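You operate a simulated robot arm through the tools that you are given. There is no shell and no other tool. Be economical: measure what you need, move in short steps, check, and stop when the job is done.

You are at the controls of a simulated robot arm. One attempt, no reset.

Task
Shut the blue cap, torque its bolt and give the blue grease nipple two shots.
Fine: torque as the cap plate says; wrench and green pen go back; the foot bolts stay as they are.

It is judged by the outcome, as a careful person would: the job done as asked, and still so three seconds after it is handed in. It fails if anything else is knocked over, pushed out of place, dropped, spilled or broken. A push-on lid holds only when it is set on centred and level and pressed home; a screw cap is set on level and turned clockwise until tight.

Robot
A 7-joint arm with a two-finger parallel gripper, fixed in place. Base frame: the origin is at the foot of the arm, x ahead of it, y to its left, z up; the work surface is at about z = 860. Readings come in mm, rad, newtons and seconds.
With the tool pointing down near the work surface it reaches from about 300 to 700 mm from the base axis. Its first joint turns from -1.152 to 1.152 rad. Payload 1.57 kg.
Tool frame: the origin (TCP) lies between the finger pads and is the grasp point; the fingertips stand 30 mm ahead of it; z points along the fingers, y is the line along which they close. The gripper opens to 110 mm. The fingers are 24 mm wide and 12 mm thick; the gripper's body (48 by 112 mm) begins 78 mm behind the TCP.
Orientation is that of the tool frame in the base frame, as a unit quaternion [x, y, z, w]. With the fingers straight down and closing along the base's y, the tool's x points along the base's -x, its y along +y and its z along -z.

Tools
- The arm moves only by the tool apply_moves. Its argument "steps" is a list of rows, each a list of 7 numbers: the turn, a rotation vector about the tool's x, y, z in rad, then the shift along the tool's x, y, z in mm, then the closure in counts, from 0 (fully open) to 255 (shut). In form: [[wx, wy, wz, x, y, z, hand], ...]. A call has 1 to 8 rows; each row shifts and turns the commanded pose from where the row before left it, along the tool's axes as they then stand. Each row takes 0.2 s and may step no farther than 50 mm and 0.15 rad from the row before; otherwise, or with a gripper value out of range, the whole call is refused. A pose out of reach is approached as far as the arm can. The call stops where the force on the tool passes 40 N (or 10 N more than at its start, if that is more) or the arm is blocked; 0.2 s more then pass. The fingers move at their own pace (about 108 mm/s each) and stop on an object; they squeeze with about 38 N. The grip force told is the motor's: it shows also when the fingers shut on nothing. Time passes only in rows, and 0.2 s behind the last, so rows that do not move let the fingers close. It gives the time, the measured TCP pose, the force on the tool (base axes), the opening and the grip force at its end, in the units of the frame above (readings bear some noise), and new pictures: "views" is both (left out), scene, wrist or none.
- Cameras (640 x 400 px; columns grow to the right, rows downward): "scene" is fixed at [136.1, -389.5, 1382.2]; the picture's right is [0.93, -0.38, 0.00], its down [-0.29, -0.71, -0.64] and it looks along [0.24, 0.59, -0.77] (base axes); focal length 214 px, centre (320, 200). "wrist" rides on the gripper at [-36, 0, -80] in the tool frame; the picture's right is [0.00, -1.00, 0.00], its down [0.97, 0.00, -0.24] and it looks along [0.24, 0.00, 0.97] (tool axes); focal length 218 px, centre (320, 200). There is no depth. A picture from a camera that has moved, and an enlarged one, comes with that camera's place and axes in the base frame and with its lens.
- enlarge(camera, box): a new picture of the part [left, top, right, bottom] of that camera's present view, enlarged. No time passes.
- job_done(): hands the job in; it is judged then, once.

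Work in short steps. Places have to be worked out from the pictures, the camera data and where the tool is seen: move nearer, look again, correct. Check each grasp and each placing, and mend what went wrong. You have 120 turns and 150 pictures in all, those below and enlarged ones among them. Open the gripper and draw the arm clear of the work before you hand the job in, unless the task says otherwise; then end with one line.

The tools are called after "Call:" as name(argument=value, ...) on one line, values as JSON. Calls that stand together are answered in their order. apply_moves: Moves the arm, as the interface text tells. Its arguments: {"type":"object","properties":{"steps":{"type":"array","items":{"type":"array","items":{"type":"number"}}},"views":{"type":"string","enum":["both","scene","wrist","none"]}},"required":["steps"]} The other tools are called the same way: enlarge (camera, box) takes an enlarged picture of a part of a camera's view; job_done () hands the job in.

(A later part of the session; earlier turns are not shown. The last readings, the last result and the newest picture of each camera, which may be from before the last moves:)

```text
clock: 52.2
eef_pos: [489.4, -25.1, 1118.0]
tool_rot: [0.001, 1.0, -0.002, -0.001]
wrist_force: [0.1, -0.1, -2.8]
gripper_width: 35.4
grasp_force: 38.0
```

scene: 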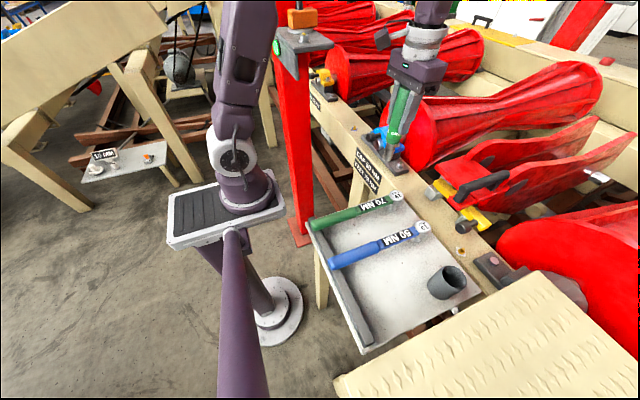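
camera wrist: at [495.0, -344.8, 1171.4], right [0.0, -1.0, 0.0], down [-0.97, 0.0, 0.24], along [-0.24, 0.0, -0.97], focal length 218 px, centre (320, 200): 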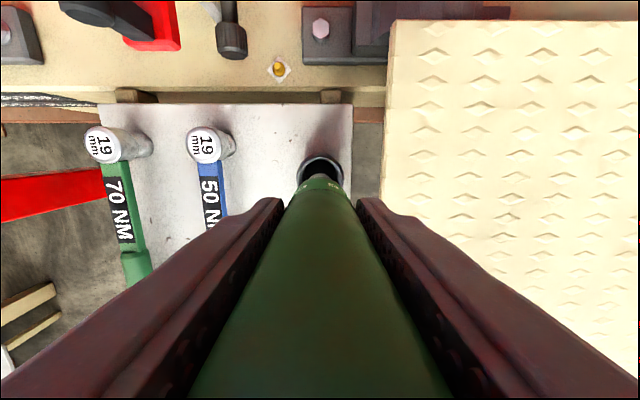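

Call:
apply_moves(steps=[[0, 0, -0.125, 0, 0, 0, 255], [0, 0, -0.125, 0, 0, 0, 255], [0, 0, -0.125, 0, 0, 0, 255], [0, 0, -0.125, 0, 0, 0, 255], [0, 0, -0.125, 0, 0, 0, 255], [0, 0, -0.125, 0, 0, 0, 255], [0, 0, 0, -36, 24, 0, 255], [0, 0, 0, -36, 24, 0, 255]], views="none")

Call:
apply_moves(steps=[[0, 0, 0, -36, 24, 0, 255], [0, 0, 0, -36, 24, 0, 255], [0, 0, 0, -36, 24, 0, 255]])

```text
clock: 54.0
eef_pos: [508.5, 56.2, 1120.3]
tool_rot: [-0.366, 0.93, -0.002, -0.001]
wrist_force: [0.6, -0.3, -3.3]
gripper_width: 35.5
grasp_force: 37.8
```

```text
clock: 54.8
eef_pos: [539.9, 183.4, 1118.7]
tool_rot: [-0.366, 0.93, -0.002, -0.002]
wrist_force: [0.6, 0.8, -3.4]
gripper_width: 35.3
grasp_force: 37.7
camera wrist: at [564.8, 207.5, 1199.6], right [0.68, -0.73, 0.0], down [-0.71, -0.66, 0.24], along [-0.18, -0.17, -0.97], focal length 218 px, centre (320, 200)
```

scene: 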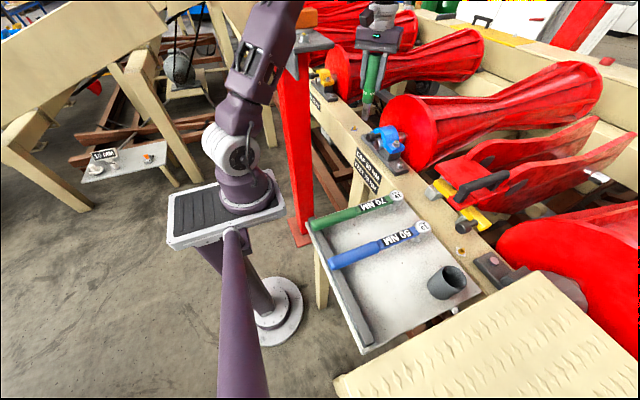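
wrist: 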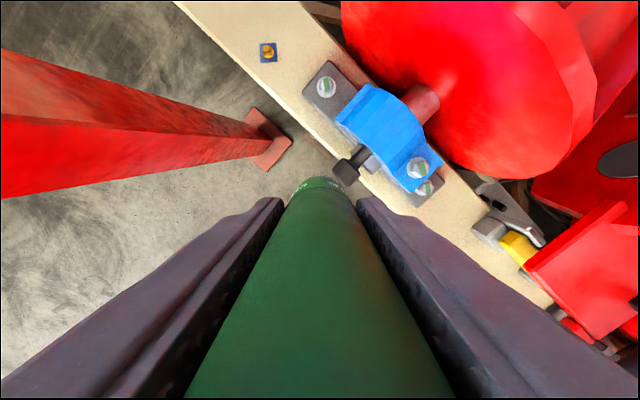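

Cap bolt mark is green. Several sightings put the blue nipple's top near (609,349,850). I move closer for a better fix, with the camera box turned away from the post.

Call:
apply_moves(steps=[[0, 0, 0, -37.6, 18.3, 10, 255], [0, 0, 0, -37.6, 18.3, 10, 255], [0, 0, 0, -37.6, 18.3, 10, 255], [0, 0, 0, 0, 0, 0, 255]])

Call:
enlarge(camera="wrist", box=[220, 60, 420, 185])

Call:
enlarge(camera="scene", box=[320, 40, 420, 160])

```text
clock: 55.8
eef_pos: [570.7, 291.1, 1088.0]
tool_rot: [-0.365, 0.931, -0.002, -0.002]
wrist_force: [-0.6, -1.0, -2.2]
gripper_width: 35.4
grasp_force: 37.7
out of reach, approached as far as the arm can: row 3
camera wrist: at [596.8, 315.1, 1168.8], right [0.68, -0.73, 0.0], down [-0.71, -0.66, 0.25], along [-0.18, -0.17, -0.97], focal length 218 px, centre (320, 200)
```

scene: 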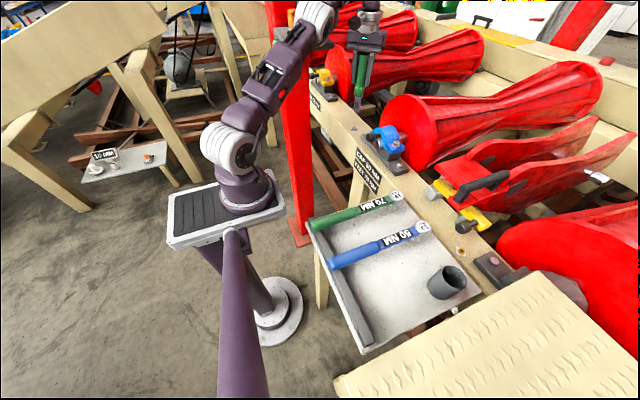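
wrist: 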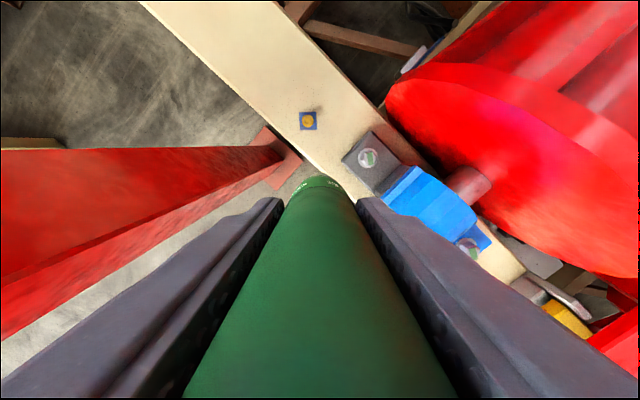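

```text
3.20 times, centred on (320, 122) of wrist
camera zoom: at [596.8, 315.1, 1168.8], right [0.68, -0.73, 0.0], down [-0.71, -0.66, 0.25], along [-0.18, -0.17, -0.97], focal length 698 px, centre (320, 448)
```

zoom: 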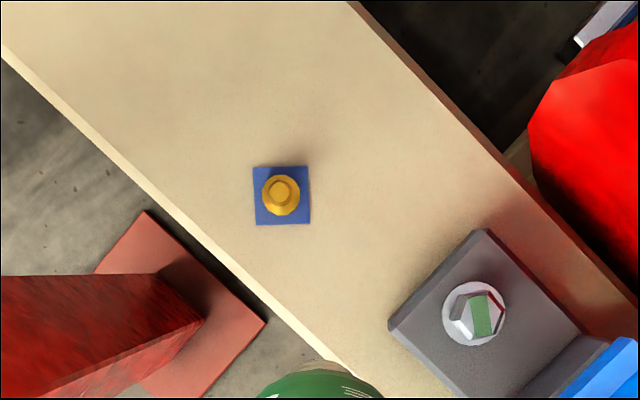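

```text
3.33 times, centred on (370, 100) of scene
camera zoom: at [136.2, -389.4, 1382.2], right [0.93, -0.38, 0.0], down [-0.29, -0.71, -0.64], along [0.24, 0.59, -0.77], focal length 715 px, centre (153, 533)
```

zoom: 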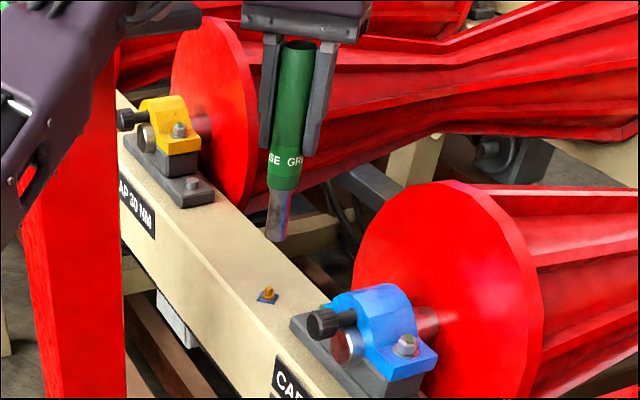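

Nipple fix: about (609.5,349.5), top z≈850; the pen tip is 124 mm below the TCP. The height limited reach, so I go lower, then outward.

Call:
apply_moves(steps=[[0, 0, 0, 0, 0, 40, 255], [0, 0, 0, 0, 0, 40, 255], [0, 0, 0, 0, 0, 0, 255]], views="none")

```text
clock: 56.6
eef_pos: [571.5, 289.4, 1012.4]
tool_rot: [-0.366, 0.931, -0.002, -0.002]
wrist_force: [0.5, -0.4, -2.4]
gripper_width: 35.7
grasp_force: 37.6
```

Call:
apply_moves(steps=[[0, 0, 0, -17.2, 4.5, 0, 255], [0, 0, 0, -17.2, 4.5, 0, 255], [0, 0, 0, -17.2, 4.5, 0, 255], [0, 0, 0, 0, 0, 0, 255]], views="none")

```text
clock: 57.6
eef_pos: [603.8, 291.9, 1064.0]
tool_rot: [-0.347, 0.937, 0.009, 0.043]
wrist_force: [-0.2, 0.0, -2.6]
gripper_width: 35.5
grasp_force: 37.7
out of reach, approached as far as the arm can: row 2, 3
```

The solver let the hand tilt and rise. I look at the arm's posture before correcting.

Call:
apply_moves(steps=[[0, 0, 0, 0, 0, 0, 255]])

```text
clock: 58.0
eef_pos: [603.0, 291.2, 1063.1]
tool_rot: [-0.347, 0.937, 0.009, 0.045]
wrist_force: [0.0, 0.2, -2.5]
gripper_width: 35.4
grasp_force: 37.9
camera wrist: at [623.2, 309.6, 1147.6], right [0.65, -0.76, 0.01], down [-0.75, -0.64, 0.15], along [-0.11, -0.11, -0.99], focal length 218 px, centre (320, 200)
```

scene: 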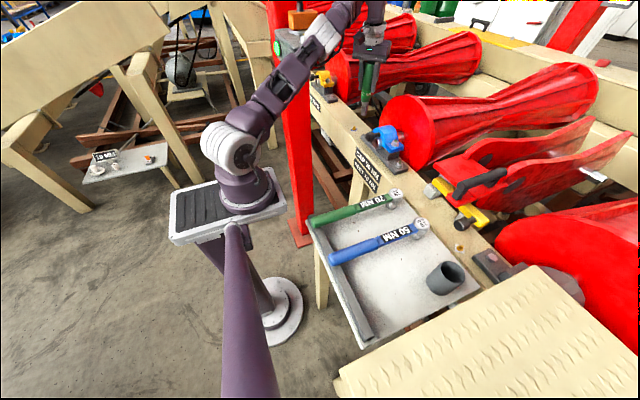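
wrist: 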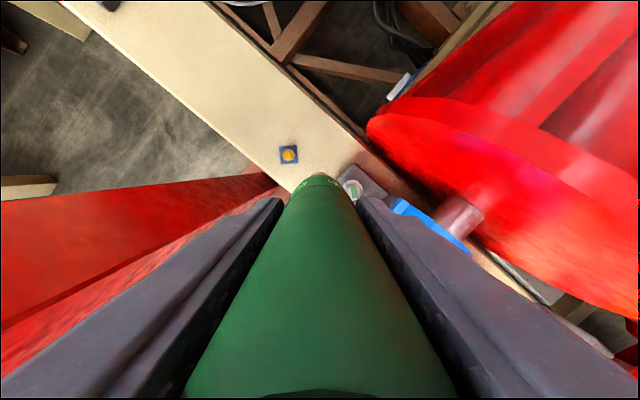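

Call:
enlarge(camera="scene", box=[220, 0, 420, 125])

```text
3.20 times, centred on (320, 62) of scene
camera zoom: at [130.1, -403.3, 1378.5], right [0.93, -0.38, 0.0], down [-0.29, -0.71, -0.65], along [0.25, 0.6, -0.76], focal length 686 px, centre (320, 640)
```

zoom: 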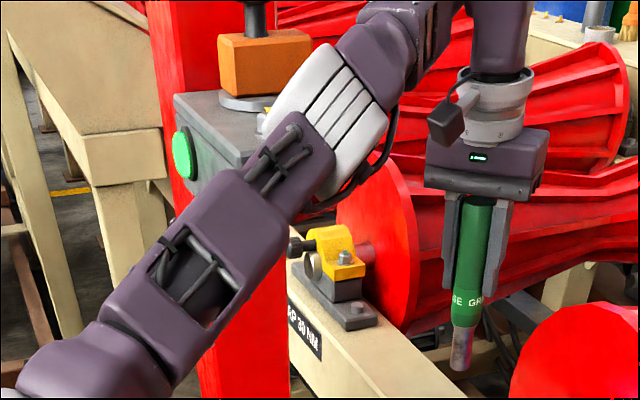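

Call:
apply_moves(steps=[[0, 0, 0, 0, 0, 0, 255]], views="scene")

Call:
enlarge(camera="scene", box=[260, 0, 360, 62])

```text
clock: 58.4
eef_pos: [603.4, 291.2, 1063.8]
tool_rot: [-0.345, 0.937, 0.009, 0.043]
wrist_force: [-0.6, -0.5, -3.8]
gripper_width: 35.8
grasp_force: 37.9
```

scene: 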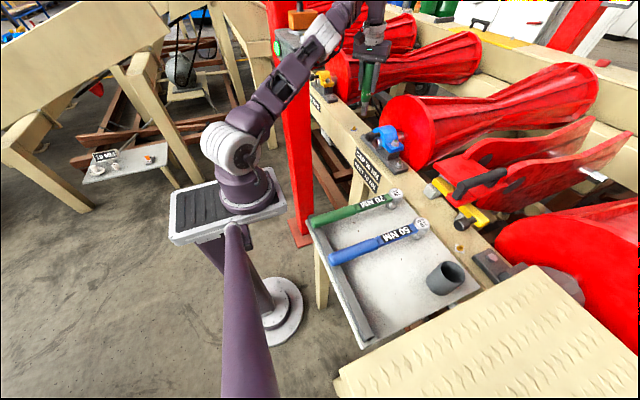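

```text
6.40 times, centred on (310, 31) of scene
camera zoom: at [130.2, -403.3, 1378.5], right [0.93, -0.38, 0.0], down [-0.29, -0.71, -0.65], along [0.25, 0.6, -0.76], focal length 1373 px, centre (384, 1282)
```

zoom: 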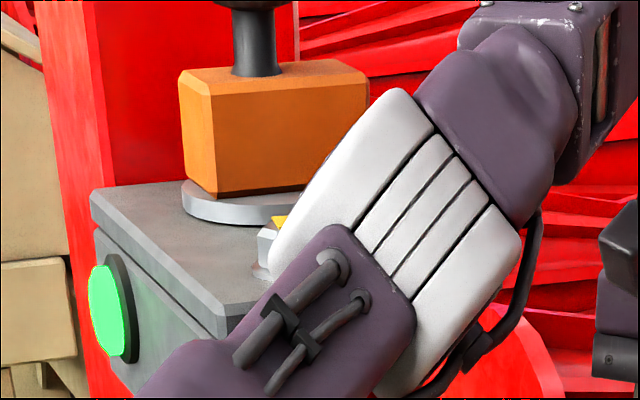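

The elbow is right at the post bracket. I retreat toward -y to unload before trying another approach.

Call:
apply_moves(steps=[[0, 0, 0, 16, -19, -1, 255], [0, 0, 0, 16, -19, -1, 255], [0, 0, 0, 16, -19, -1, 255]], views="scene")

Call:
enlarge(camera="scene", box=[220, 0, 420, 125])

```text
clock: 59.2
eef_pos: [590.4, 245.4, 1009.6]
tool_rot: [-0.366, 0.93, -0.002, -0.003]
wrist_force: [-0.8, 0.3, -2.7]
gripper_width: 35.5
grasp_force: 38.1
```

scene: 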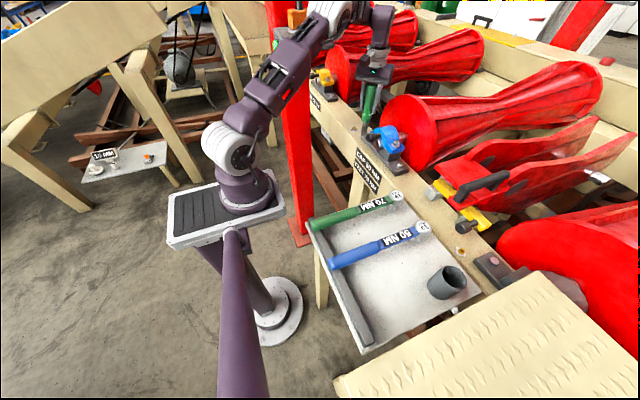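

```text
3.20 times, centred on (320, 62) of scene
camera zoom: at [136.2, -389.4, 1382.2], right [0.93, -0.38, 0.0], down [-0.29, -0.71, -0.64], along [0.24, 0.59, -0.77], focal length 686 px, centre (320, 640)
```

zoom: 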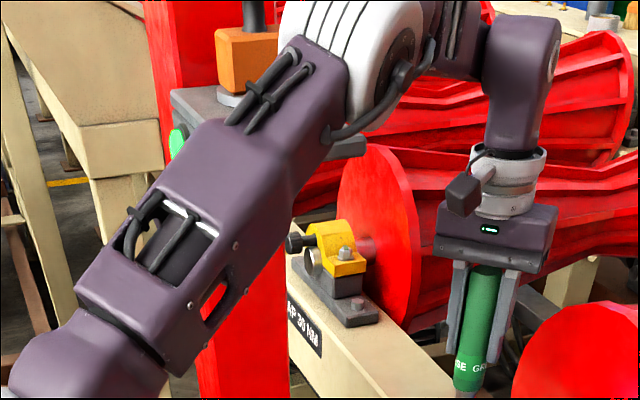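

Contact came from the elbow meeting the bracket as the arm stretches. Better: regrip the pen with the hand leaning (pen stays vertical), so the wrist sits further in. I carry the pen back to its holder first.

Call:
apply_moves(steps=[[0, 0, 0, 15, 5, -28, 255], [0, 0, 0, 15, 5, -28, 255], [0, 0, 0, 15, 5, -28, 255], [0, 0, 0, 15, 5, -28, 255], [0, 0, 0, 33, -25, 0, 255], [0, 0, 0, 33, -25, 0, 255], [0, 0, 0, 33, -25, 0, 255], [0, 0, 0, 33, -25, 0, 255]], views="none")

Call:
apply_moves(steps=[[0, 0, 0, 33, -25, 0, 255], [0, 0, 0, 33, -25, 0, 255], [0, 0, 0.15, 0, 0, 0, 255], [0, 0, 0.15, 0, 0, 0, 255], [0, 0, 0.15, 0, 0, 0, 255], [0, 0, 0.15, 0, 0, 0, 255], [0, 0, 0.15, 0, 0, 0, 255], [0, 0, 0, 0, 0, 0, 255]], views="none")

```text
clock: 61.0
eef_pos: [505.7, 58.6, 1123.9]
tool_rot: [-0.367, 0.93, -0.002, -0.002]
wrist_force: [-0.3, -0.7, -2.0]
gripper_width: 35.5
grasp_force: 38.2
```

```text
clock: 62.8
eef_pos: [490.4, -22.4, 1125.3]
tool_rot: [0.001, 1.0, -0.002, -0.001]
wrist_force: [1.0, 0.0, -3.9]
gripper_width: 35.5
grasp_force: 38.0
```

Call:
apply_moves(steps=[[0, 0, 0, 3.9, -40.4, 0, 255], [0, 0, 0, 3.9, -40.4, 0, 255], [0, 0, 0, 3.9, -40.4, 0, 255], [0, 0, 0, 3.9, -40.4, 0, 255], [0, 0, 0, 3.9, -40.4, 0, 255], [0, 0, 0, 3.9, -40.4, 0, 255], [0, 0, 0, 3.9, -40.4, 0, 255], [0, 0, 0, 3.9, -40.4, 0, 255]], views="none")

Call:
apply_moves(steps=[[0, 0, 0, 0, 0, 20, 255], [0, 0, 0, 0, 0, 0, 255]])

Call:
enlarge(camera="scene", box=[410, 170, 570, 310])

```text
clock: 64.6
eef_pos: [461.6, -344.4, 1125.1]
tool_rot: [0.0, 1.0, -0.003, 0.0]
wrist_force: [-0.9, -0.2, -2.7]
gripper_width: 35.4
grasp_force: 38.2
```

```text
clock: 65.2
eef_pos: [460.0, -343.5, 1106.8]
tool_rot: [0.0, 1.0, -0.002, 0.0]
wrist_force: [-0.5, 0.4, -3.2]
gripper_width: 35.4
grasp_force: 37.6
camera wrist: at [495.4, -345.0, 1187.9], right [0.0, -1.0, 0.0], down [-0.97, 0.0, 0.24], along [-0.24, 0.0, -0.97], focal length 218 px, centre (320, 200)
```

scene: 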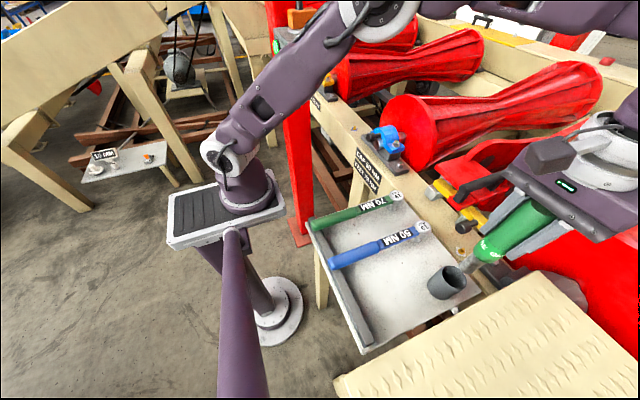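
wrist: 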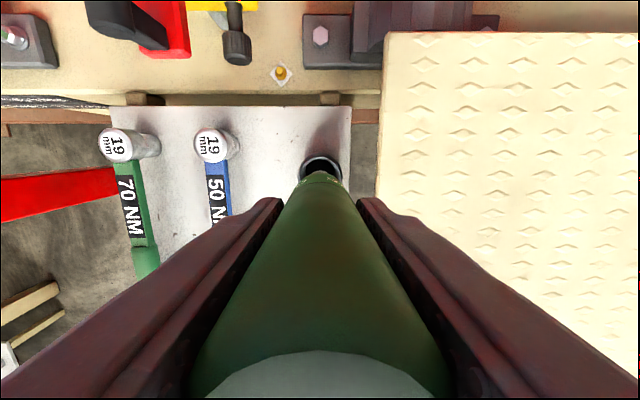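

```text
2.86 times, centred on (490, 240) of scene
camera zoom: at [136.1, -389.5, 1382.2], right [0.93, -0.38, 0.0], down [-0.29, -0.71, -0.64], along [0.24, 0.59, -0.77], focal length 613 px, centre (-166, 86)
```

zoom: 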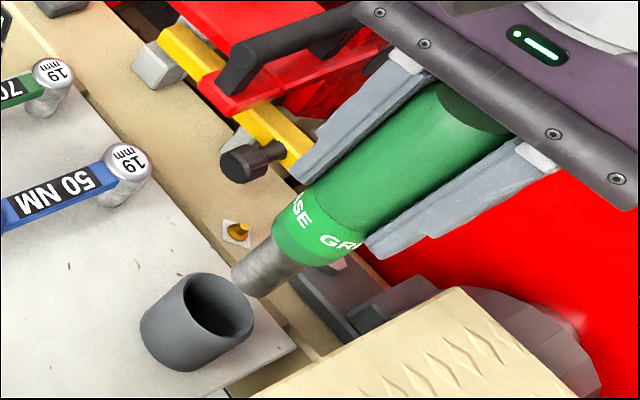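

The pen has slid a few mm in the grip but is upright over its holder. I lower it in, watching the force.

Call:
apply_moves(steps=[[0, 0, 0, 0, 0, 30, 255], [0, 0, 0, 0, 0, 30, 255], [0, 0, 0, 0, 0, 25, 255], [0, 0, 0, 0, 0, 15, 255], [0, 0, 0, 0, 0, 8, 255], [0, 0, 0, 0, 0, 6, 255]], views="none")

```text
clock: 66.6
eef_pos: [458.8, -346.4, 993.1]
tool_rot: [0.0, 1.0, -0.003, -0.001]
wrist_force: [-1.0, 0.1, -2.8]
gripper_width: 35.5
grasp_force: 37.6
```

Call:
apply_moves(steps=[[0, 0, 0, 0, 0, 4, 255], [0, 0, 0, 0, 0, 3, 255], [0, 0, 0, 0, 0, 3, 255]], views="none")

```text
clock: 67.4
eef_pos: [459.6, -346.1, 983.9]
tool_rot: [-0.001, 1.0, -0.004, 0.001]
wrist_force: [1.5, -2.2, 30.9]
gripper_width: 35.6
grasp_force: 37.9
```

Bottomed in the holder. I open, rise 15 mm, lean the hand 0.45 rad (fingers pointing outward) about the pen, and grip again.

Call:
apply_moves(steps=[[0, 0, 0, 0, 0, 0, 180], [0, 0, 0, 0, 0, 0, 100], [0, 0, 0, 0, 0, 0, 60], [0, 0, 0, 0, 0, -16, 60], [0, -0.15, 0, 0, 0, 0, 60], [0, -0.15, 0, 0, 0, 0, 60], [0, -0.15, 0, 0, 0, 0, 60], [0, 0, 0, 0, 0, 0, 60]])

Call:
enlarge(camera="scene", box=[410, 190, 530, 310])

```text
clock: 69.2
eef_pos: [458.6, -345.5, 997.3]
tool_rot: [-0.001, 0.975, -0.003, 0.223]
wrist_force: [0.5, -0.7, -0.5]
gripper_width: 83.9
grasp_force: 0.1
camera wrist: at [455.7, -346.6, 1087.6], right [0.0, -1.0, 0.01], down [-0.98, 0.0, -0.21], along [0.21, -0.01, -0.98], focal length 218 px, centre (320, 200)
```

scene: 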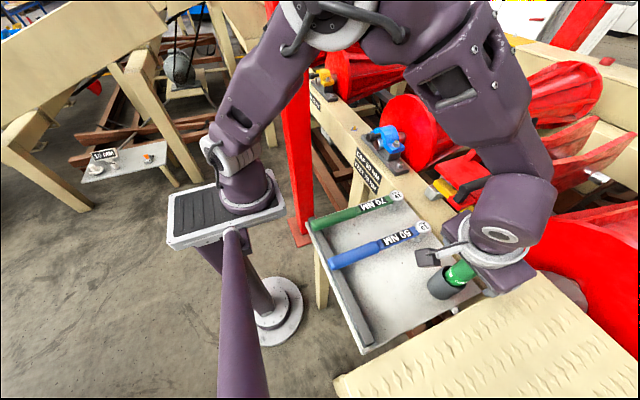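
wrist: 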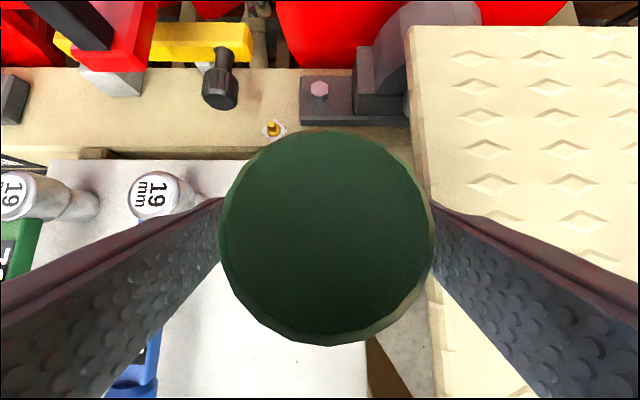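

```text
3.33 times, centred on (470, 250) of scene
camera zoom: at [136.1, -389.5, 1382.2], right [0.93, -0.38, 0.0], down [-0.29, -0.71, -0.64], along [0.24, 0.59, -0.77], focal length 715 px, centre (-180, 33)
```

zoom: 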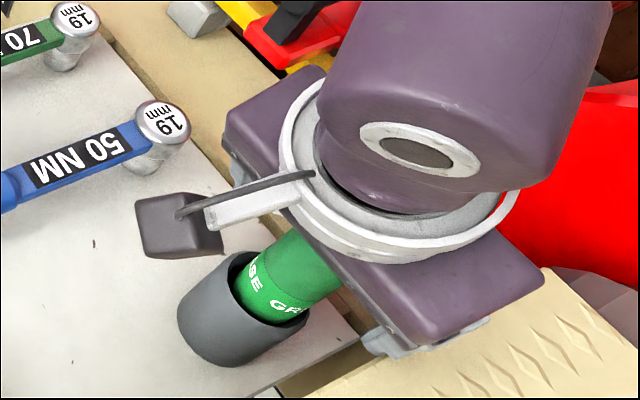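

The pen top is centred under the hand. Close and lift.

Call:
apply_moves(steps=[[0, 0, 0, 0, -1.5, 0, 150], [0, 0, 0, 0, 0, 0, 255], [0, 0, 0, 0, 0, 0, 255], [0, 0, 0, 0, 0, 0, 255]], views="none")

```text
clock: 70.2
eef_pos: [459.2, -347.1, 998.8]
tool_rot: [0.0, 0.975, -0.003, 0.223]
wrist_force: [-0.2, 2.0, -0.4]
gripper_width: 35.4
grasp_force: 37.6
```

Call:
apply_moves(steps=[[0, 0, 0, -8.7, 0, -18, 255], [0, 0, 0, -18.3, 0, -37.8, 255], [0, 0, 0, -18.3, 0, -37.8, 255], [0, 0, 0, -10, 0, -20.7, 255], [0, 0, 0, 0, 0, 0, 255]], views="none")

Call:
enlarge(camera="scene", box=[410, 170, 570, 310])

```text
clock: 71.4
eef_pos: [457.0, -348.4, 1127.5]
tool_rot: [0.0, 0.975, -0.002, 0.222]
wrist_force: [-0.1, -0.7, -2.6]
gripper_width: 35.1
grasp_force: 38.5
```

```text
2.86 times, centred on (490, 240) of scene
camera zoom: at [136.2, -389.5, 1382.2], right [0.93, -0.38, 0.0], down [-0.29, -0.71, -0.64], along [0.24, 0.59, -0.77], focal length 613 px, centre (-166, 86)
```

zoom: 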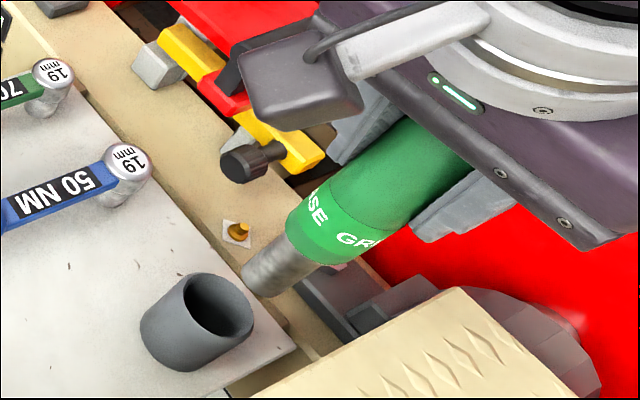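

Pen is vertical in the leaning hand (tip ≈138 mm below TCP). I carry it across, then yaw about the vertical so the lean points toward +y.

Call:
apply_moves(steps=[[0, 0, 0, -3.6, 40.4, 1.7, 255], [0, 0, 0, -3.6, 40.4, 1.7, 255], [0, 0, 0, -3.6, 40.4, 1.7, 255], [0, 0, 0, -3.6, 40.4, 1.7, 255], [0, 0, 0, -3.6, 40.4, 1.7, 255], [0, 0, 0, -3.6, 40.4, 1.7, 255], [0, 0, 0, -3.6, 40.4, 1.7, 255], [0, 0, 0, -3.6, 40.4, 1.7, 255]], views="none")

Call:
apply_moves(steps=[[-0.0628, 0, -0.13, 0, 0, 0, 255], [-0.0628, 0, -0.13, 0, 0, 0, 255], [-0.0628, 0, -0.13, 0, 0, 0, 255], [-0.0628, 0, -0.13, 0, 0, 0, 255], [-0.0628, 0, -0.13, 0, 0, 0, 255], [-0.0628, 0, -0.13, 0, 0, 0, 255], [-0.0628, 0, -0.13, 0, 0, 0, 255], [-0.0628, 0, -0.13, 0, 0, 0, 255]], views="none")

```text
clock: 73.2
eef_pos: [488.4, -23.7, 1123.7]
tool_rot: [-0.001, 0.975, -0.002, 0.222]
wrist_force: [0.3, -0.7, -2.2]
gripper_width: 35.1
grasp_force: 37.5
```

```text
clock: 75.0
eef_pos: [491.4, -23.6, 1125.1]
tool_rot: [-0.533, 0.817, 0.121, 0.185]
wrist_force: [-0.4, 0.3, -2.7]
gripper_width: 34.9
grasp_force: 37.9
```

Call:
apply_moves(steps=[[-0.0628, 0, -0.13, 0, 0, 0, 255], [0, 0, 0, -35.2, -1.3, 17, 255], [0, 0, 0, -35.2, -1.3, 17, 255], [0, 0, 0, -35.2, -1.3, 17, 255], [0, 0, 0, -35.2, -1.3, 17, 255], [0, 0, 0, -35.2, -1.3, 17, 255], [0, 0, 0, -35.2, -1.3, 17, 255]])

Call:
enlarge(camera="scene", box=[240, 0, 420, 140])

```text
clock: 76.6
eef_pos: [562.7, 200.1, 1122.6]
tool_rot: [-0.59, 0.776, 0.135, 0.176]
wrist_force: [-1.5, 0.6, -3.6]
gripper_width: 35.2
grasp_force: 38.0
camera wrist: at [561.1, 196.9, 1212.9], right [0.96, -0.27, 0.0], down [-0.26, -0.94, -0.2], along [0.05, 0.19, -0.98], focal length 218 px, centre (320, 200)
```

scene: 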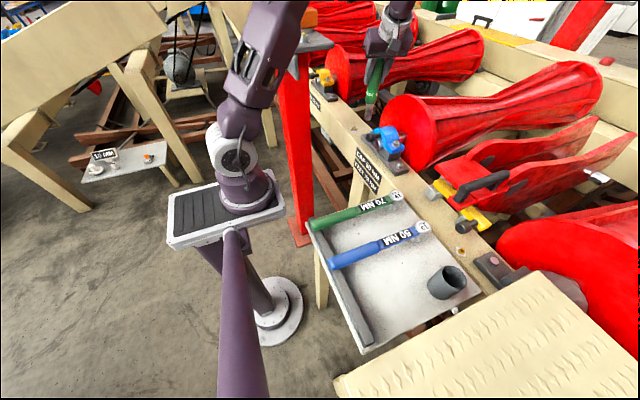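
wrist: 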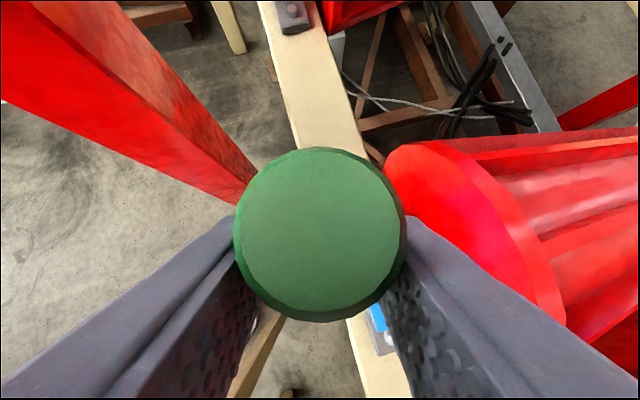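

```text
2.86 times, centred on (330, 70) of scene
camera zoom: at [136.2, -389.4, 1382.2], right [0.93, -0.38, 0.0], down [-0.29, -0.71, -0.64], along [0.24, 0.59, -0.77], focal length 613 px, centre (291, 571)
```

zoom: 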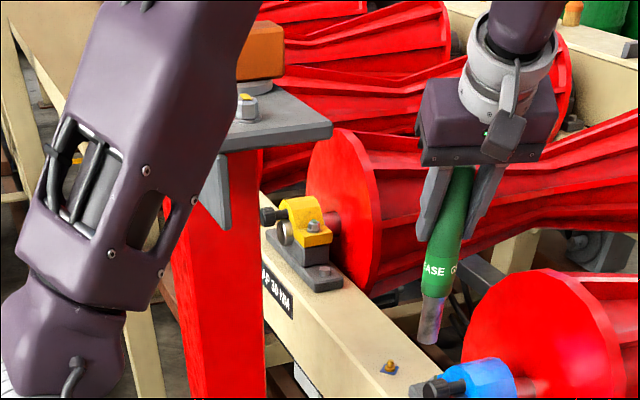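

The elbow is now high and clear. The tip is ≈143 mm below the TCP. I advance toward the nipple in steps, watching for deviation.

Call:
apply_moves(steps=[[0, 0, 0, -29.5, -1.3, 28.7, 255], [0, 0, 0, -29.5, -1.3, 28.7, 255], [0, 0, 0, -29.5, -1.3, 28.7, 255], [0, 0, 0, 0, 0, 0, 255]], views="scene")

Call:
enlarge(camera="scene", box=[260, 0, 440, 140])

```text
clock: 77.6
eef_pos: [595.1, 311.5, 1082.8]
tool_rot: [-0.59, 0.776, 0.135, 0.175]
wrist_force: [0.6, -0.1, -3.9]
gripper_width: 34.9
grasp_force: 38.0
```

scene: 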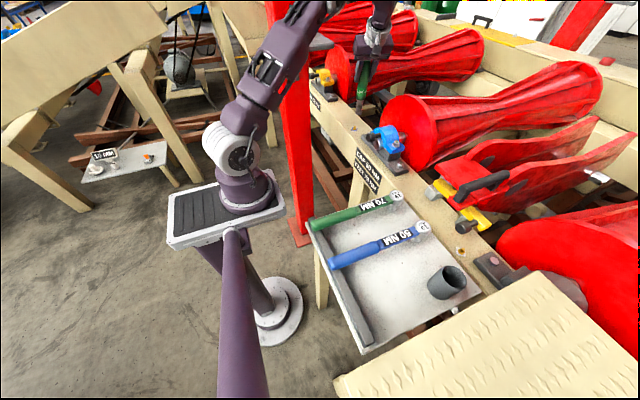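

```text
2.86 times, centred on (350, 70) of scene
camera zoom: at [136.2, -389.4, 1382.2], right [0.93, -0.38, 0.0], down [-0.29, -0.71, -0.64], along [0.24, 0.59, -0.77], focal length 613 px, centre (234, 571)
```

zoom: 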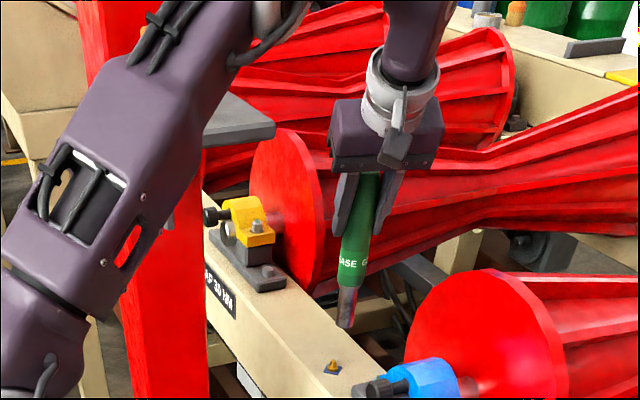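

Good clearance now. I go to about 30 mm above the nipple and check alignment.

Call:
apply_moves(steps=[[0, 0, 0, -6.5, -2.6, 33.6, 255], [0, 0, 0, -6.5, -2.6, 33.6, 255], [0, 0, 0, 0, 0, 0, 255]], views="none")

Call:
enlarge(camera="scene", box=[320, 50, 400, 120])

```text
clock: 78.4
eef_pos: [610.4, 346.4, 1030.1]
tool_rot: [-0.59, 0.776, 0.134, 0.176]
wrist_force: [-0.9, 0.6, -3.2]
gripper_width: 35.0
grasp_force: 38.0
```

```text
5.71 times, centred on (360, 85) of scene
camera zoom: at [136.2, -389.4, 1382.2], right [0.93, -0.38, 0.0], down [-0.29, -0.71, -0.64], along [0.24, 0.59, -0.77], focal length 1226 px, centre (91, 857)
```

zoom: 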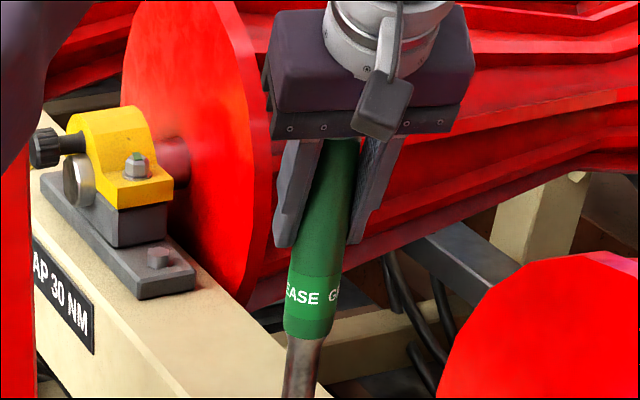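

Call:
enlarge(camera="scene", box=[330, 90, 400, 150])

```text
6.67 times, centred on (365, 120) of scene
camera zoom: at [136.2, -389.4, 1382.2], right [0.93, -0.38, 0.0], down [-0.29, -0.71, -0.64], along [0.24, 0.59, -0.77], focal length 1430 px, centre (20, 733)
```

zoom: 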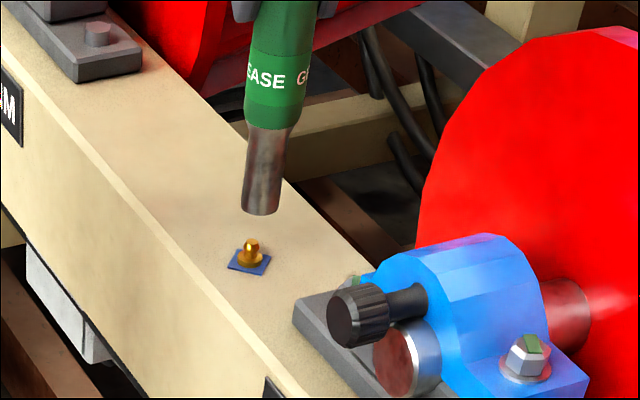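

Tip is nearly over the nipple, about 3 mm off to image-right. I correct and lower to just above it.

Call:
apply_moves(steps=[[0, 0, 0, -1.6, 2.8, 0.8, 255], [0, 0, 0, 6.1, 0, 12.6, 255], [0, 0, 0, 6.1, 0, 12.6, 255], [0, 0, 0, 0, 0, 0, 255]], views="none")

Call:
enlarge(camera="scene", box=[342, 105, 374, 135])

```text
clock: 79.4
eef_pos: [609.8, 351.1, 1000.1]
tool_rot: [-0.59, 0.777, 0.134, 0.175]
wrist_force: [0.1, -0.2, -4.1]
gripper_width: 35.0
grasp_force: 37.8
```

```text
13.33 times, centred on (358, 120) of scene
camera zoom: at [136.2, -389.4, 1382.2], right [0.93, -0.38, 0.0], down [-0.29, -0.71, -0.64], along [0.24, 0.59, -0.77], focal length 2860 px, centre (-187, 1267)
```

zoom: 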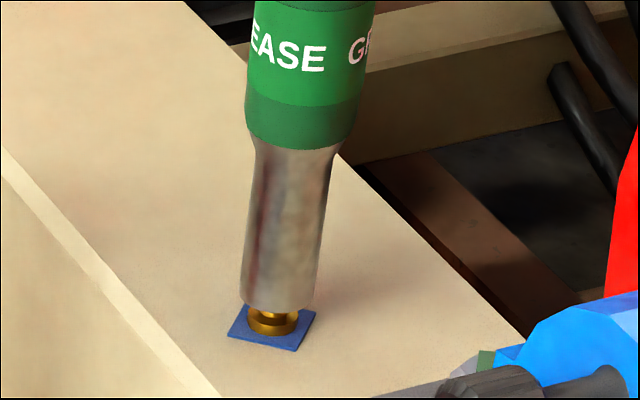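

Alignment is spot-on. I lower slowly to seat on the nipple, watching force.

Call:
apply_moves(steps=[[0, 0, 0, 2.2, 0, 4.5, 255], [0, 0, 0, 2.2, 0, 4.5, 255], [0, 0, 0, 0, 0, 0, 255]], views="none")

```text
clock: 80.2
eef_pos: [609.7, 350.7, 988.9]
tool_rot: [-0.591, 0.776, 0.134, 0.175]
wrist_force: [-0.1, -0.1, -3.2]
gripper_width: 35.1
grasp_force: 38.0
```

Call:
apply_moves(steps=[[0, 0, 0, 1.7, 0, 3.6, 255], [0, 0, 0, 1.7, 0, 3.6, 255], [0, 0, 0, 0, 0, 0, 255]], views="none")

Call:
enlarge(camera="scene", box=[342, 105, 374, 135])

```text
clock: 81.0
eef_pos: [610.2, 351.5, 983.8]
tool_rot: [-0.59, 0.776, 0.134, 0.179]
wrist_force: [0.2, 3.5, 26.2]
gripper_width: 34.9
grasp_force: 38.4
```

```text
13.33 times, centred on (358, 120) of scene
camera zoom: at [135.7, -389.7, 1382.1], right [0.93, -0.38, 0.0], down [-0.29, -0.71, -0.64], along [0.24, 0.59, -0.77], focal length 2860 px, centre (-187, 1267)
```

zoom: 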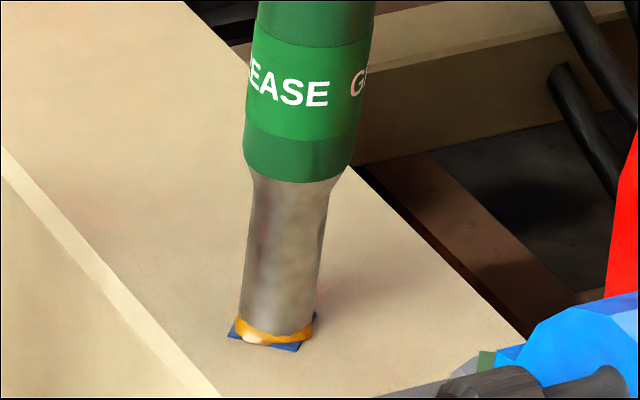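

Seated with ≈29 N and a ring of fresh grease appeared: first shot. I lift off and look.

Call:
apply_moves(steps=[[0, 0, 0, -3, 0, -6.3, 255], [0, 0, 0, -6, 0, -12.6, 255], [0, 0, 0, 0, 0, 0, 255]], views="none")

Call:
enlarge(camera="scene", box=[342, 105, 374, 135])

```text
clock: 81.8
eef_pos: [610.2, 351.2, 1002.2]
tool_rot: [-0.59, 0.777, 0.134, 0.174]
wrist_force: [0.6, -0.8, -2.5]
gripper_width: 34.7
grasp_force: 38.1
```

```text
13.33 times, centred on (358, 120) of scene
camera zoom: at [136.2, -389.4, 1382.2], right [0.93, -0.38, 0.0], down [-0.29, -0.71, -0.64], along [0.24, 0.59, -0.77], focal length 2860 px, centre (-187, 1267)
```

zoom: 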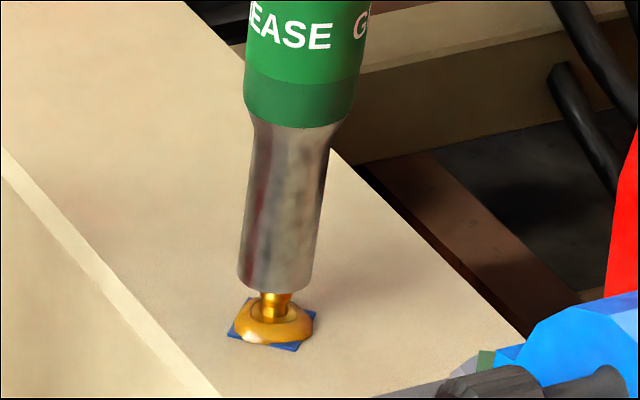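

One grease bead is on the nipple. I press a second time the same way.

Call:
apply_moves(steps=[[0, 0, 0, 4.8, 0, 10, 255], [0, 0, 0, 2.2, 0, 4.5, 255], [0, 0, 0, 1.9, 0, 4, 255], [0, 0, 0, 0, 0, 0, 255]], views="none")

Call:
enlarge(camera="scene", box=[342, 105, 374, 135])

```text
clock: 82.8
eef_pos: [610.7, 351.4, 982.7]
tool_rot: [-0.591, 0.776, 0.134, 0.177]
wrist_force: [-4.2, -4.6, 19.3]
gripper_width: 34.7
grasp_force: 38.0
```

```text
13.33 times, centred on (358, 120) of scene
camera zoom: at [135.6, -389.8, 1382.1], right [0.93, -0.38, 0.0], down [-0.29, -0.71, -0.64], along [0.24, 0.59, -0.77], focal length 2860 px, centre (-187, 1267)
```

zoom: 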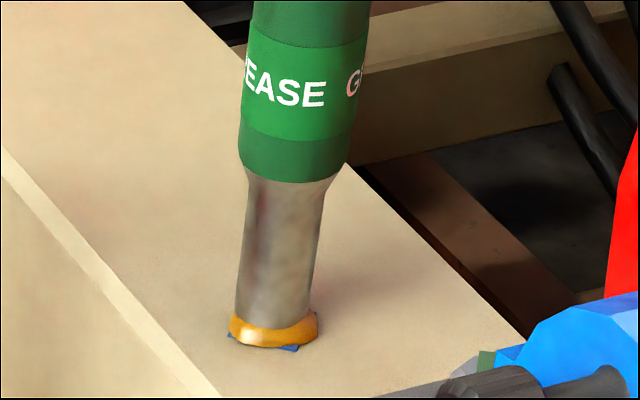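

The bead has grown noticeably: second shot. I lift off and compare.

Call:
apply_moves(steps=[[0, 0, 0, -3, 0, -6.3, 255], [0, 0, 0, -6, 0, -12.6, 255], [0, 0, 0, -10, 0, -20.7, 255], [0, 0, 0, 0, 0, 0, 255]], views="none")

Call:
enlarge(camera="scene", box=[342, 105, 374, 135])

```text
clock: 83.8
eef_pos: [610.9, 353.4, 1024.4]
tool_rot: [-0.59, 0.777, 0.134, 0.175]
wrist_force: [0.1, -0.8, -2.4]
gripper_width: 34.4
grasp_force: 38.1
```

```text
13.33 times, centred on (358, 120) of scene
camera zoom: at [136.2, -389.4, 1382.2], right [0.93, -0.38, 0.0], down [-0.29, -0.71, -0.64], along [0.24, 0.59, -0.77], focal length 2860 px, centre (-187, 1267)
```

zoom: 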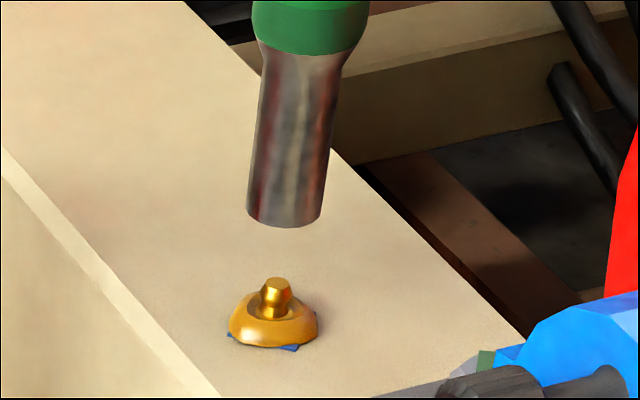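

Two shots are on. I carry the pen back by the reverse route.

Call:
apply_moves(steps=[[0, 0, 0, 6.5, 2.6, -33.6, 255], [0, 0, 0, 6.5, 2.6, -33.6, 255], [0, 0, 0, 29.5, 1.3, -28.7, 255], [0, 0, 0, 29.5, 1.3, -28.7, 255], [0, 0, 0, 35.2, 1.3, -17, 255], [0, 0, 0, 35.2, 1.3, -17, 255], [0, 0, 0, 35.2, 1.3, -17, 255], [0, 0, 0, 35.2, 1.3, -17, 255]], views="none")

Call:
apply_moves(steps=[[0, 0, 0, 35.2, 1.3, -17, 255], [0, 0, 0, 35.2, 1.3, -17, 255], [0, 0, 0, 0, 0, 0, 255]], views="none")

```text
clock: 85.6
eef_pos: [522.0, 87.5, 1105.9]
tool_rot: [-0.591, 0.776, 0.133, 0.175]
wrist_force: [-0.2, 0.5, -2.8]
gripper_width: 34.8
grasp_force: 37.9
```

```text
clock: 86.4
eef_pos: [500.9, 12.8, 1106.3]
tool_rot: [-0.59, 0.776, 0.134, 0.175]
wrist_force: [-0.7, -0.9, -3.2]
gripper_width: 34.7
grasp_force: 37.8
```

Call:
apply_moves(steps=[[0.0628, 0, 0.13, 0, 0, 0, 255], [0.0628, 0, 0.13, 0, 0, 0, 255], [0.0628, 0, 0.13, 0, 0, 0, 255], [0.0628, 0, 0.13, 0, 0, 0, 255], [0.0628, 0, 0.13, 0, 0, 0, 255], [0.0628, 0, 0.13, 0, 0, 0, 255], [0.0628, 0, 0.13, 0, 0, 0, 255], [0.0628, 0, 0.13, 0, 0, 0, 255]], views="none")

Call:
apply_moves(steps=[[0.0628, 0, 0.13, 0, 0, 0, 255], [0, 0, 0, -4, -10, -9, 255], [0, 0, 0, 0, 0, 0, 255]], views="none")

```text
clock: 88.2
eef_pos: [500.3, 15.9, 1109.1]
tool_rot: [-0.071, 0.972, 0.014, 0.222]
wrist_force: [1.2, 0.4, -3.3]
gripper_width: 34.6
grasp_force: 37.9
```

```text
clock: 89.0
eef_pos: [501.0, 4.8, 1119.3]
tool_rot: [-0.001, 0.975, -0.001, 0.222]
wrist_force: [-0.2, 0.6, -2.7]
gripper_width: 34.8
grasp_force: 37.9
```

Call:
apply_moves(steps=[[0, 0, 0, 4.8, -44, -2.3, 255], [0, 0, 0, 4.8, -44, -2.3, 255], [0, 0, 0, 4.8, -44, -2.3, 255], [0, 0, 0, 4.8, -44, -2.3, 255], [0, 0, 0, 4.8, -44, -2.3, 255], [0, 0, 0, 4.8, -44, -2.3, 255], [0, 0, 0, 4.8, -44, -2.3, 255], [0, 0, 0, 4.8, -44, -2.3, 255]], views="none")

Call:
apply_moves(steps=[[0, 0, 0, 0, 0, 0, 255]])

Call:
enlarge(camera="scene", box=[410, 170, 570, 310])

```text
clock: 90.8
eef_pos: [452.8, -346.9, 1123.4]
tool_rot: [-0.001, 0.975, -0.002, 0.223]
wrist_force: [-0.7, -0.2, -2.6]
gripper_width: 34.7
grasp_force: 38.6
```

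```text
clock: 91.2
eef_pos: [454.1, -345.5, 1122.1]
tool_rot: [0.0, 0.975, -0.002, 0.223]
wrist_force: [0.2, 0.2, -3.5]
gripper_width: 34.4
grasp_force: 38.6
camera wrist: at [450.7, -347.2, 1211.2], right [0.0, -1.0, 0.0], down [-0.98, 0.0, -0.2], along [0.2, 0.0, -0.98], focal length 218 px, centre (320, 200)
```

scene: 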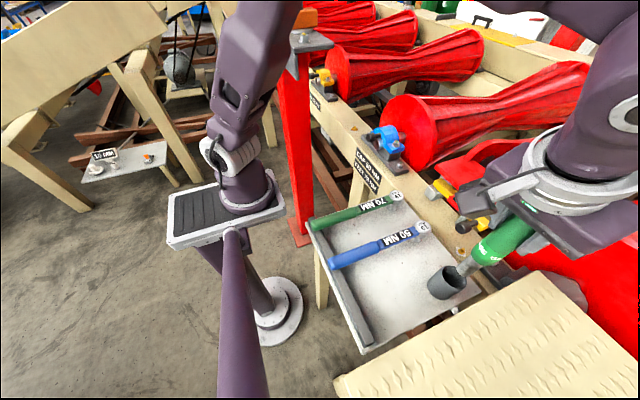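
wrist: 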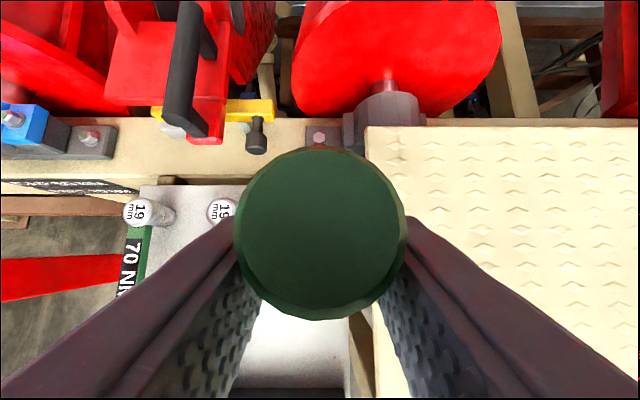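

```text
2.86 times, centred on (490, 240) of scene
camera zoom: at [136.1, -389.5, 1382.2], right [0.93, -0.38, 0.0], down [-0.29, -0.71, -0.64], along [0.24, 0.59, -0.77], focal length 613 px, centre (-166, 86)
```

zoom: 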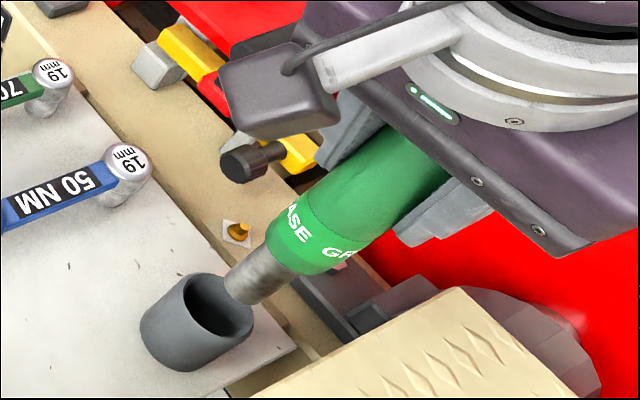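

Slight offset; I correct +6 mm in x and lower the pen into the holder.

Call:
apply_moves(steps=[[0, 0, 0, -5.6, -1.3, 2.7, 255], [0, 0, 0, 13, 0, 27, 255], [0, 0, 0, 13, 0, 27, 255], [0, 0, 0, 8.7, 0, 18, 255], [0, 0, 0, 6.5, 0, 13.5, 255], [0, 0, 0, 0, 0, 0, 255]], views="none")

```text
clock: 92.6
eef_pos: [460.3, -347.0, 1026.0]
tool_rot: [0.0, 0.975, -0.003, 0.222]
wrist_force: [0.0, -0.4, -2.2]
gripper_width: 34.5
grasp_force: 38.3
```

Call:
apply_moves(steps=[[0, 0, 0, 3.9, 0, 8.1, 255], [0, 0, 0, 2.6, 0, 5.4, 255], [0, 0, 0, 2.2, 0, 4.5, 255], [0, 0, 0, 0, 0, 0, 255]], views="none")

```text
clock: 93.6
eef_pos: [463.2, -348.8, 1006.8]
tool_rot: [0.0, 0.975, -0.003, 0.222]
wrist_force: [-18.2, 10.4, 22.3]
gripper_width: 35.0
grasp_force: 37.6
```

Side force says the pen is slightly too far in +x; I shift back and feel for the bottom.

Call:
apply_moves(steps=[[0, 0, 0, -1.7, 0, -3.6, 255], [0, 0, 0, 3.2, 1.5, -1.5, 255], [0, 0, 0, 0, 0, 0, 255]], views="none")

```text
clock: 94.4
eef_pos: [459.8, -346.7, 1010.6]
tool_rot: [-0.001, 0.975, -0.002, 0.223]
wrist_force: [0.7, 0.3, -3.4]
gripper_width: 34.5
grasp_force: 37.7
```

Call:
apply_moves(steps=[[0, 0, 0, 1.7, 0, 3.6, 255], [0, 0, 0, 1.7, 0, 3.6, 255], [0, 0, 0, 0, 0, 0, 255]], views="none")

```text
clock: 95.2
eef_pos: [459.7, -346.3, 1004.7]
tool_rot: [-0.001, 0.975, -0.004, 0.224]
wrist_force: [0.0, -1.2, 29.4]
gripper_width: 34.8
grasp_force: 37.9
```

Bottomed cleanly (pure vertical force). I release, and withdraw straight up.

Call:
apply_moves(steps=[[0, 0, 0, -0.4, 0, -1, 255], [0, 0, 0, 0, 0, 0, 180], [0, 0, 0, 0, 0, 0, 80], [0, 0, 0, 0, 0, 0, 40], [0, 0, 0, -13, 0, -27, 40], [0, 0, 0, -19, 0, -39, 20], [0, 0, 0, -19, 0, -39, 0], [0, 0, 0, -19, 0, -39, 0]])

Call:
enlarge(camera="scene", box=[400, 190, 520, 310])

```text
clock: 97.0
eef_pos: [457.5, -349.6, 1163.7]
tool_rot: [0.0, 0.975, -0.003, 0.222]
wrist_force: [0.3, -0.3, 0.4]
gripper_width: 109.9
grasp_force: 0.0
camera wrist: at [455.1, -349.7, 1253.1], right [0.0, -1.0, 0.0], down [-0.98, 0.0, -0.2], along [0.2, 0.0, -0.98], focal length 218 px, centre (320, 200)
```

scene: 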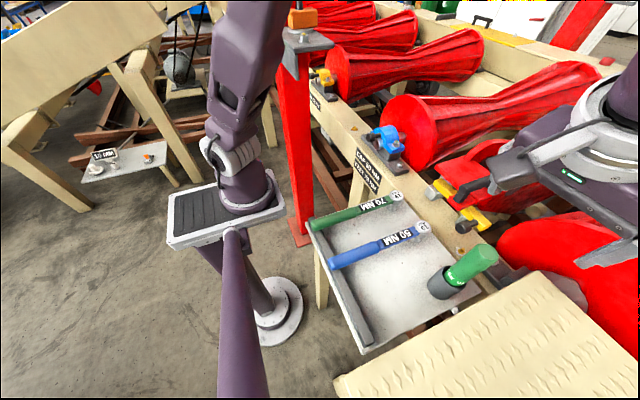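
wrist: 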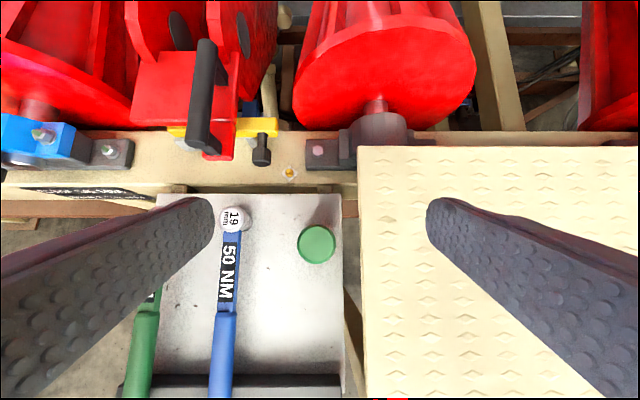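

```text
3.33 times, centred on (460, 250) of scene
camera zoom: at [136.1, -389.4, 1382.2], right [0.93, -0.38, 0.0], down [-0.29, -0.71, -0.64], along [0.24, 0.59, -0.77], focal length 715 px, centre (-147, 33)
```

zoom: 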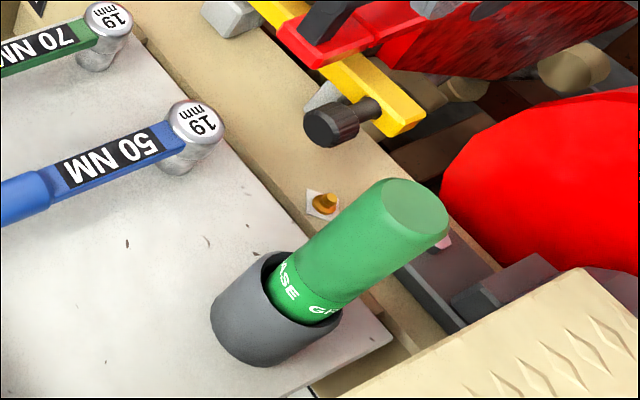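

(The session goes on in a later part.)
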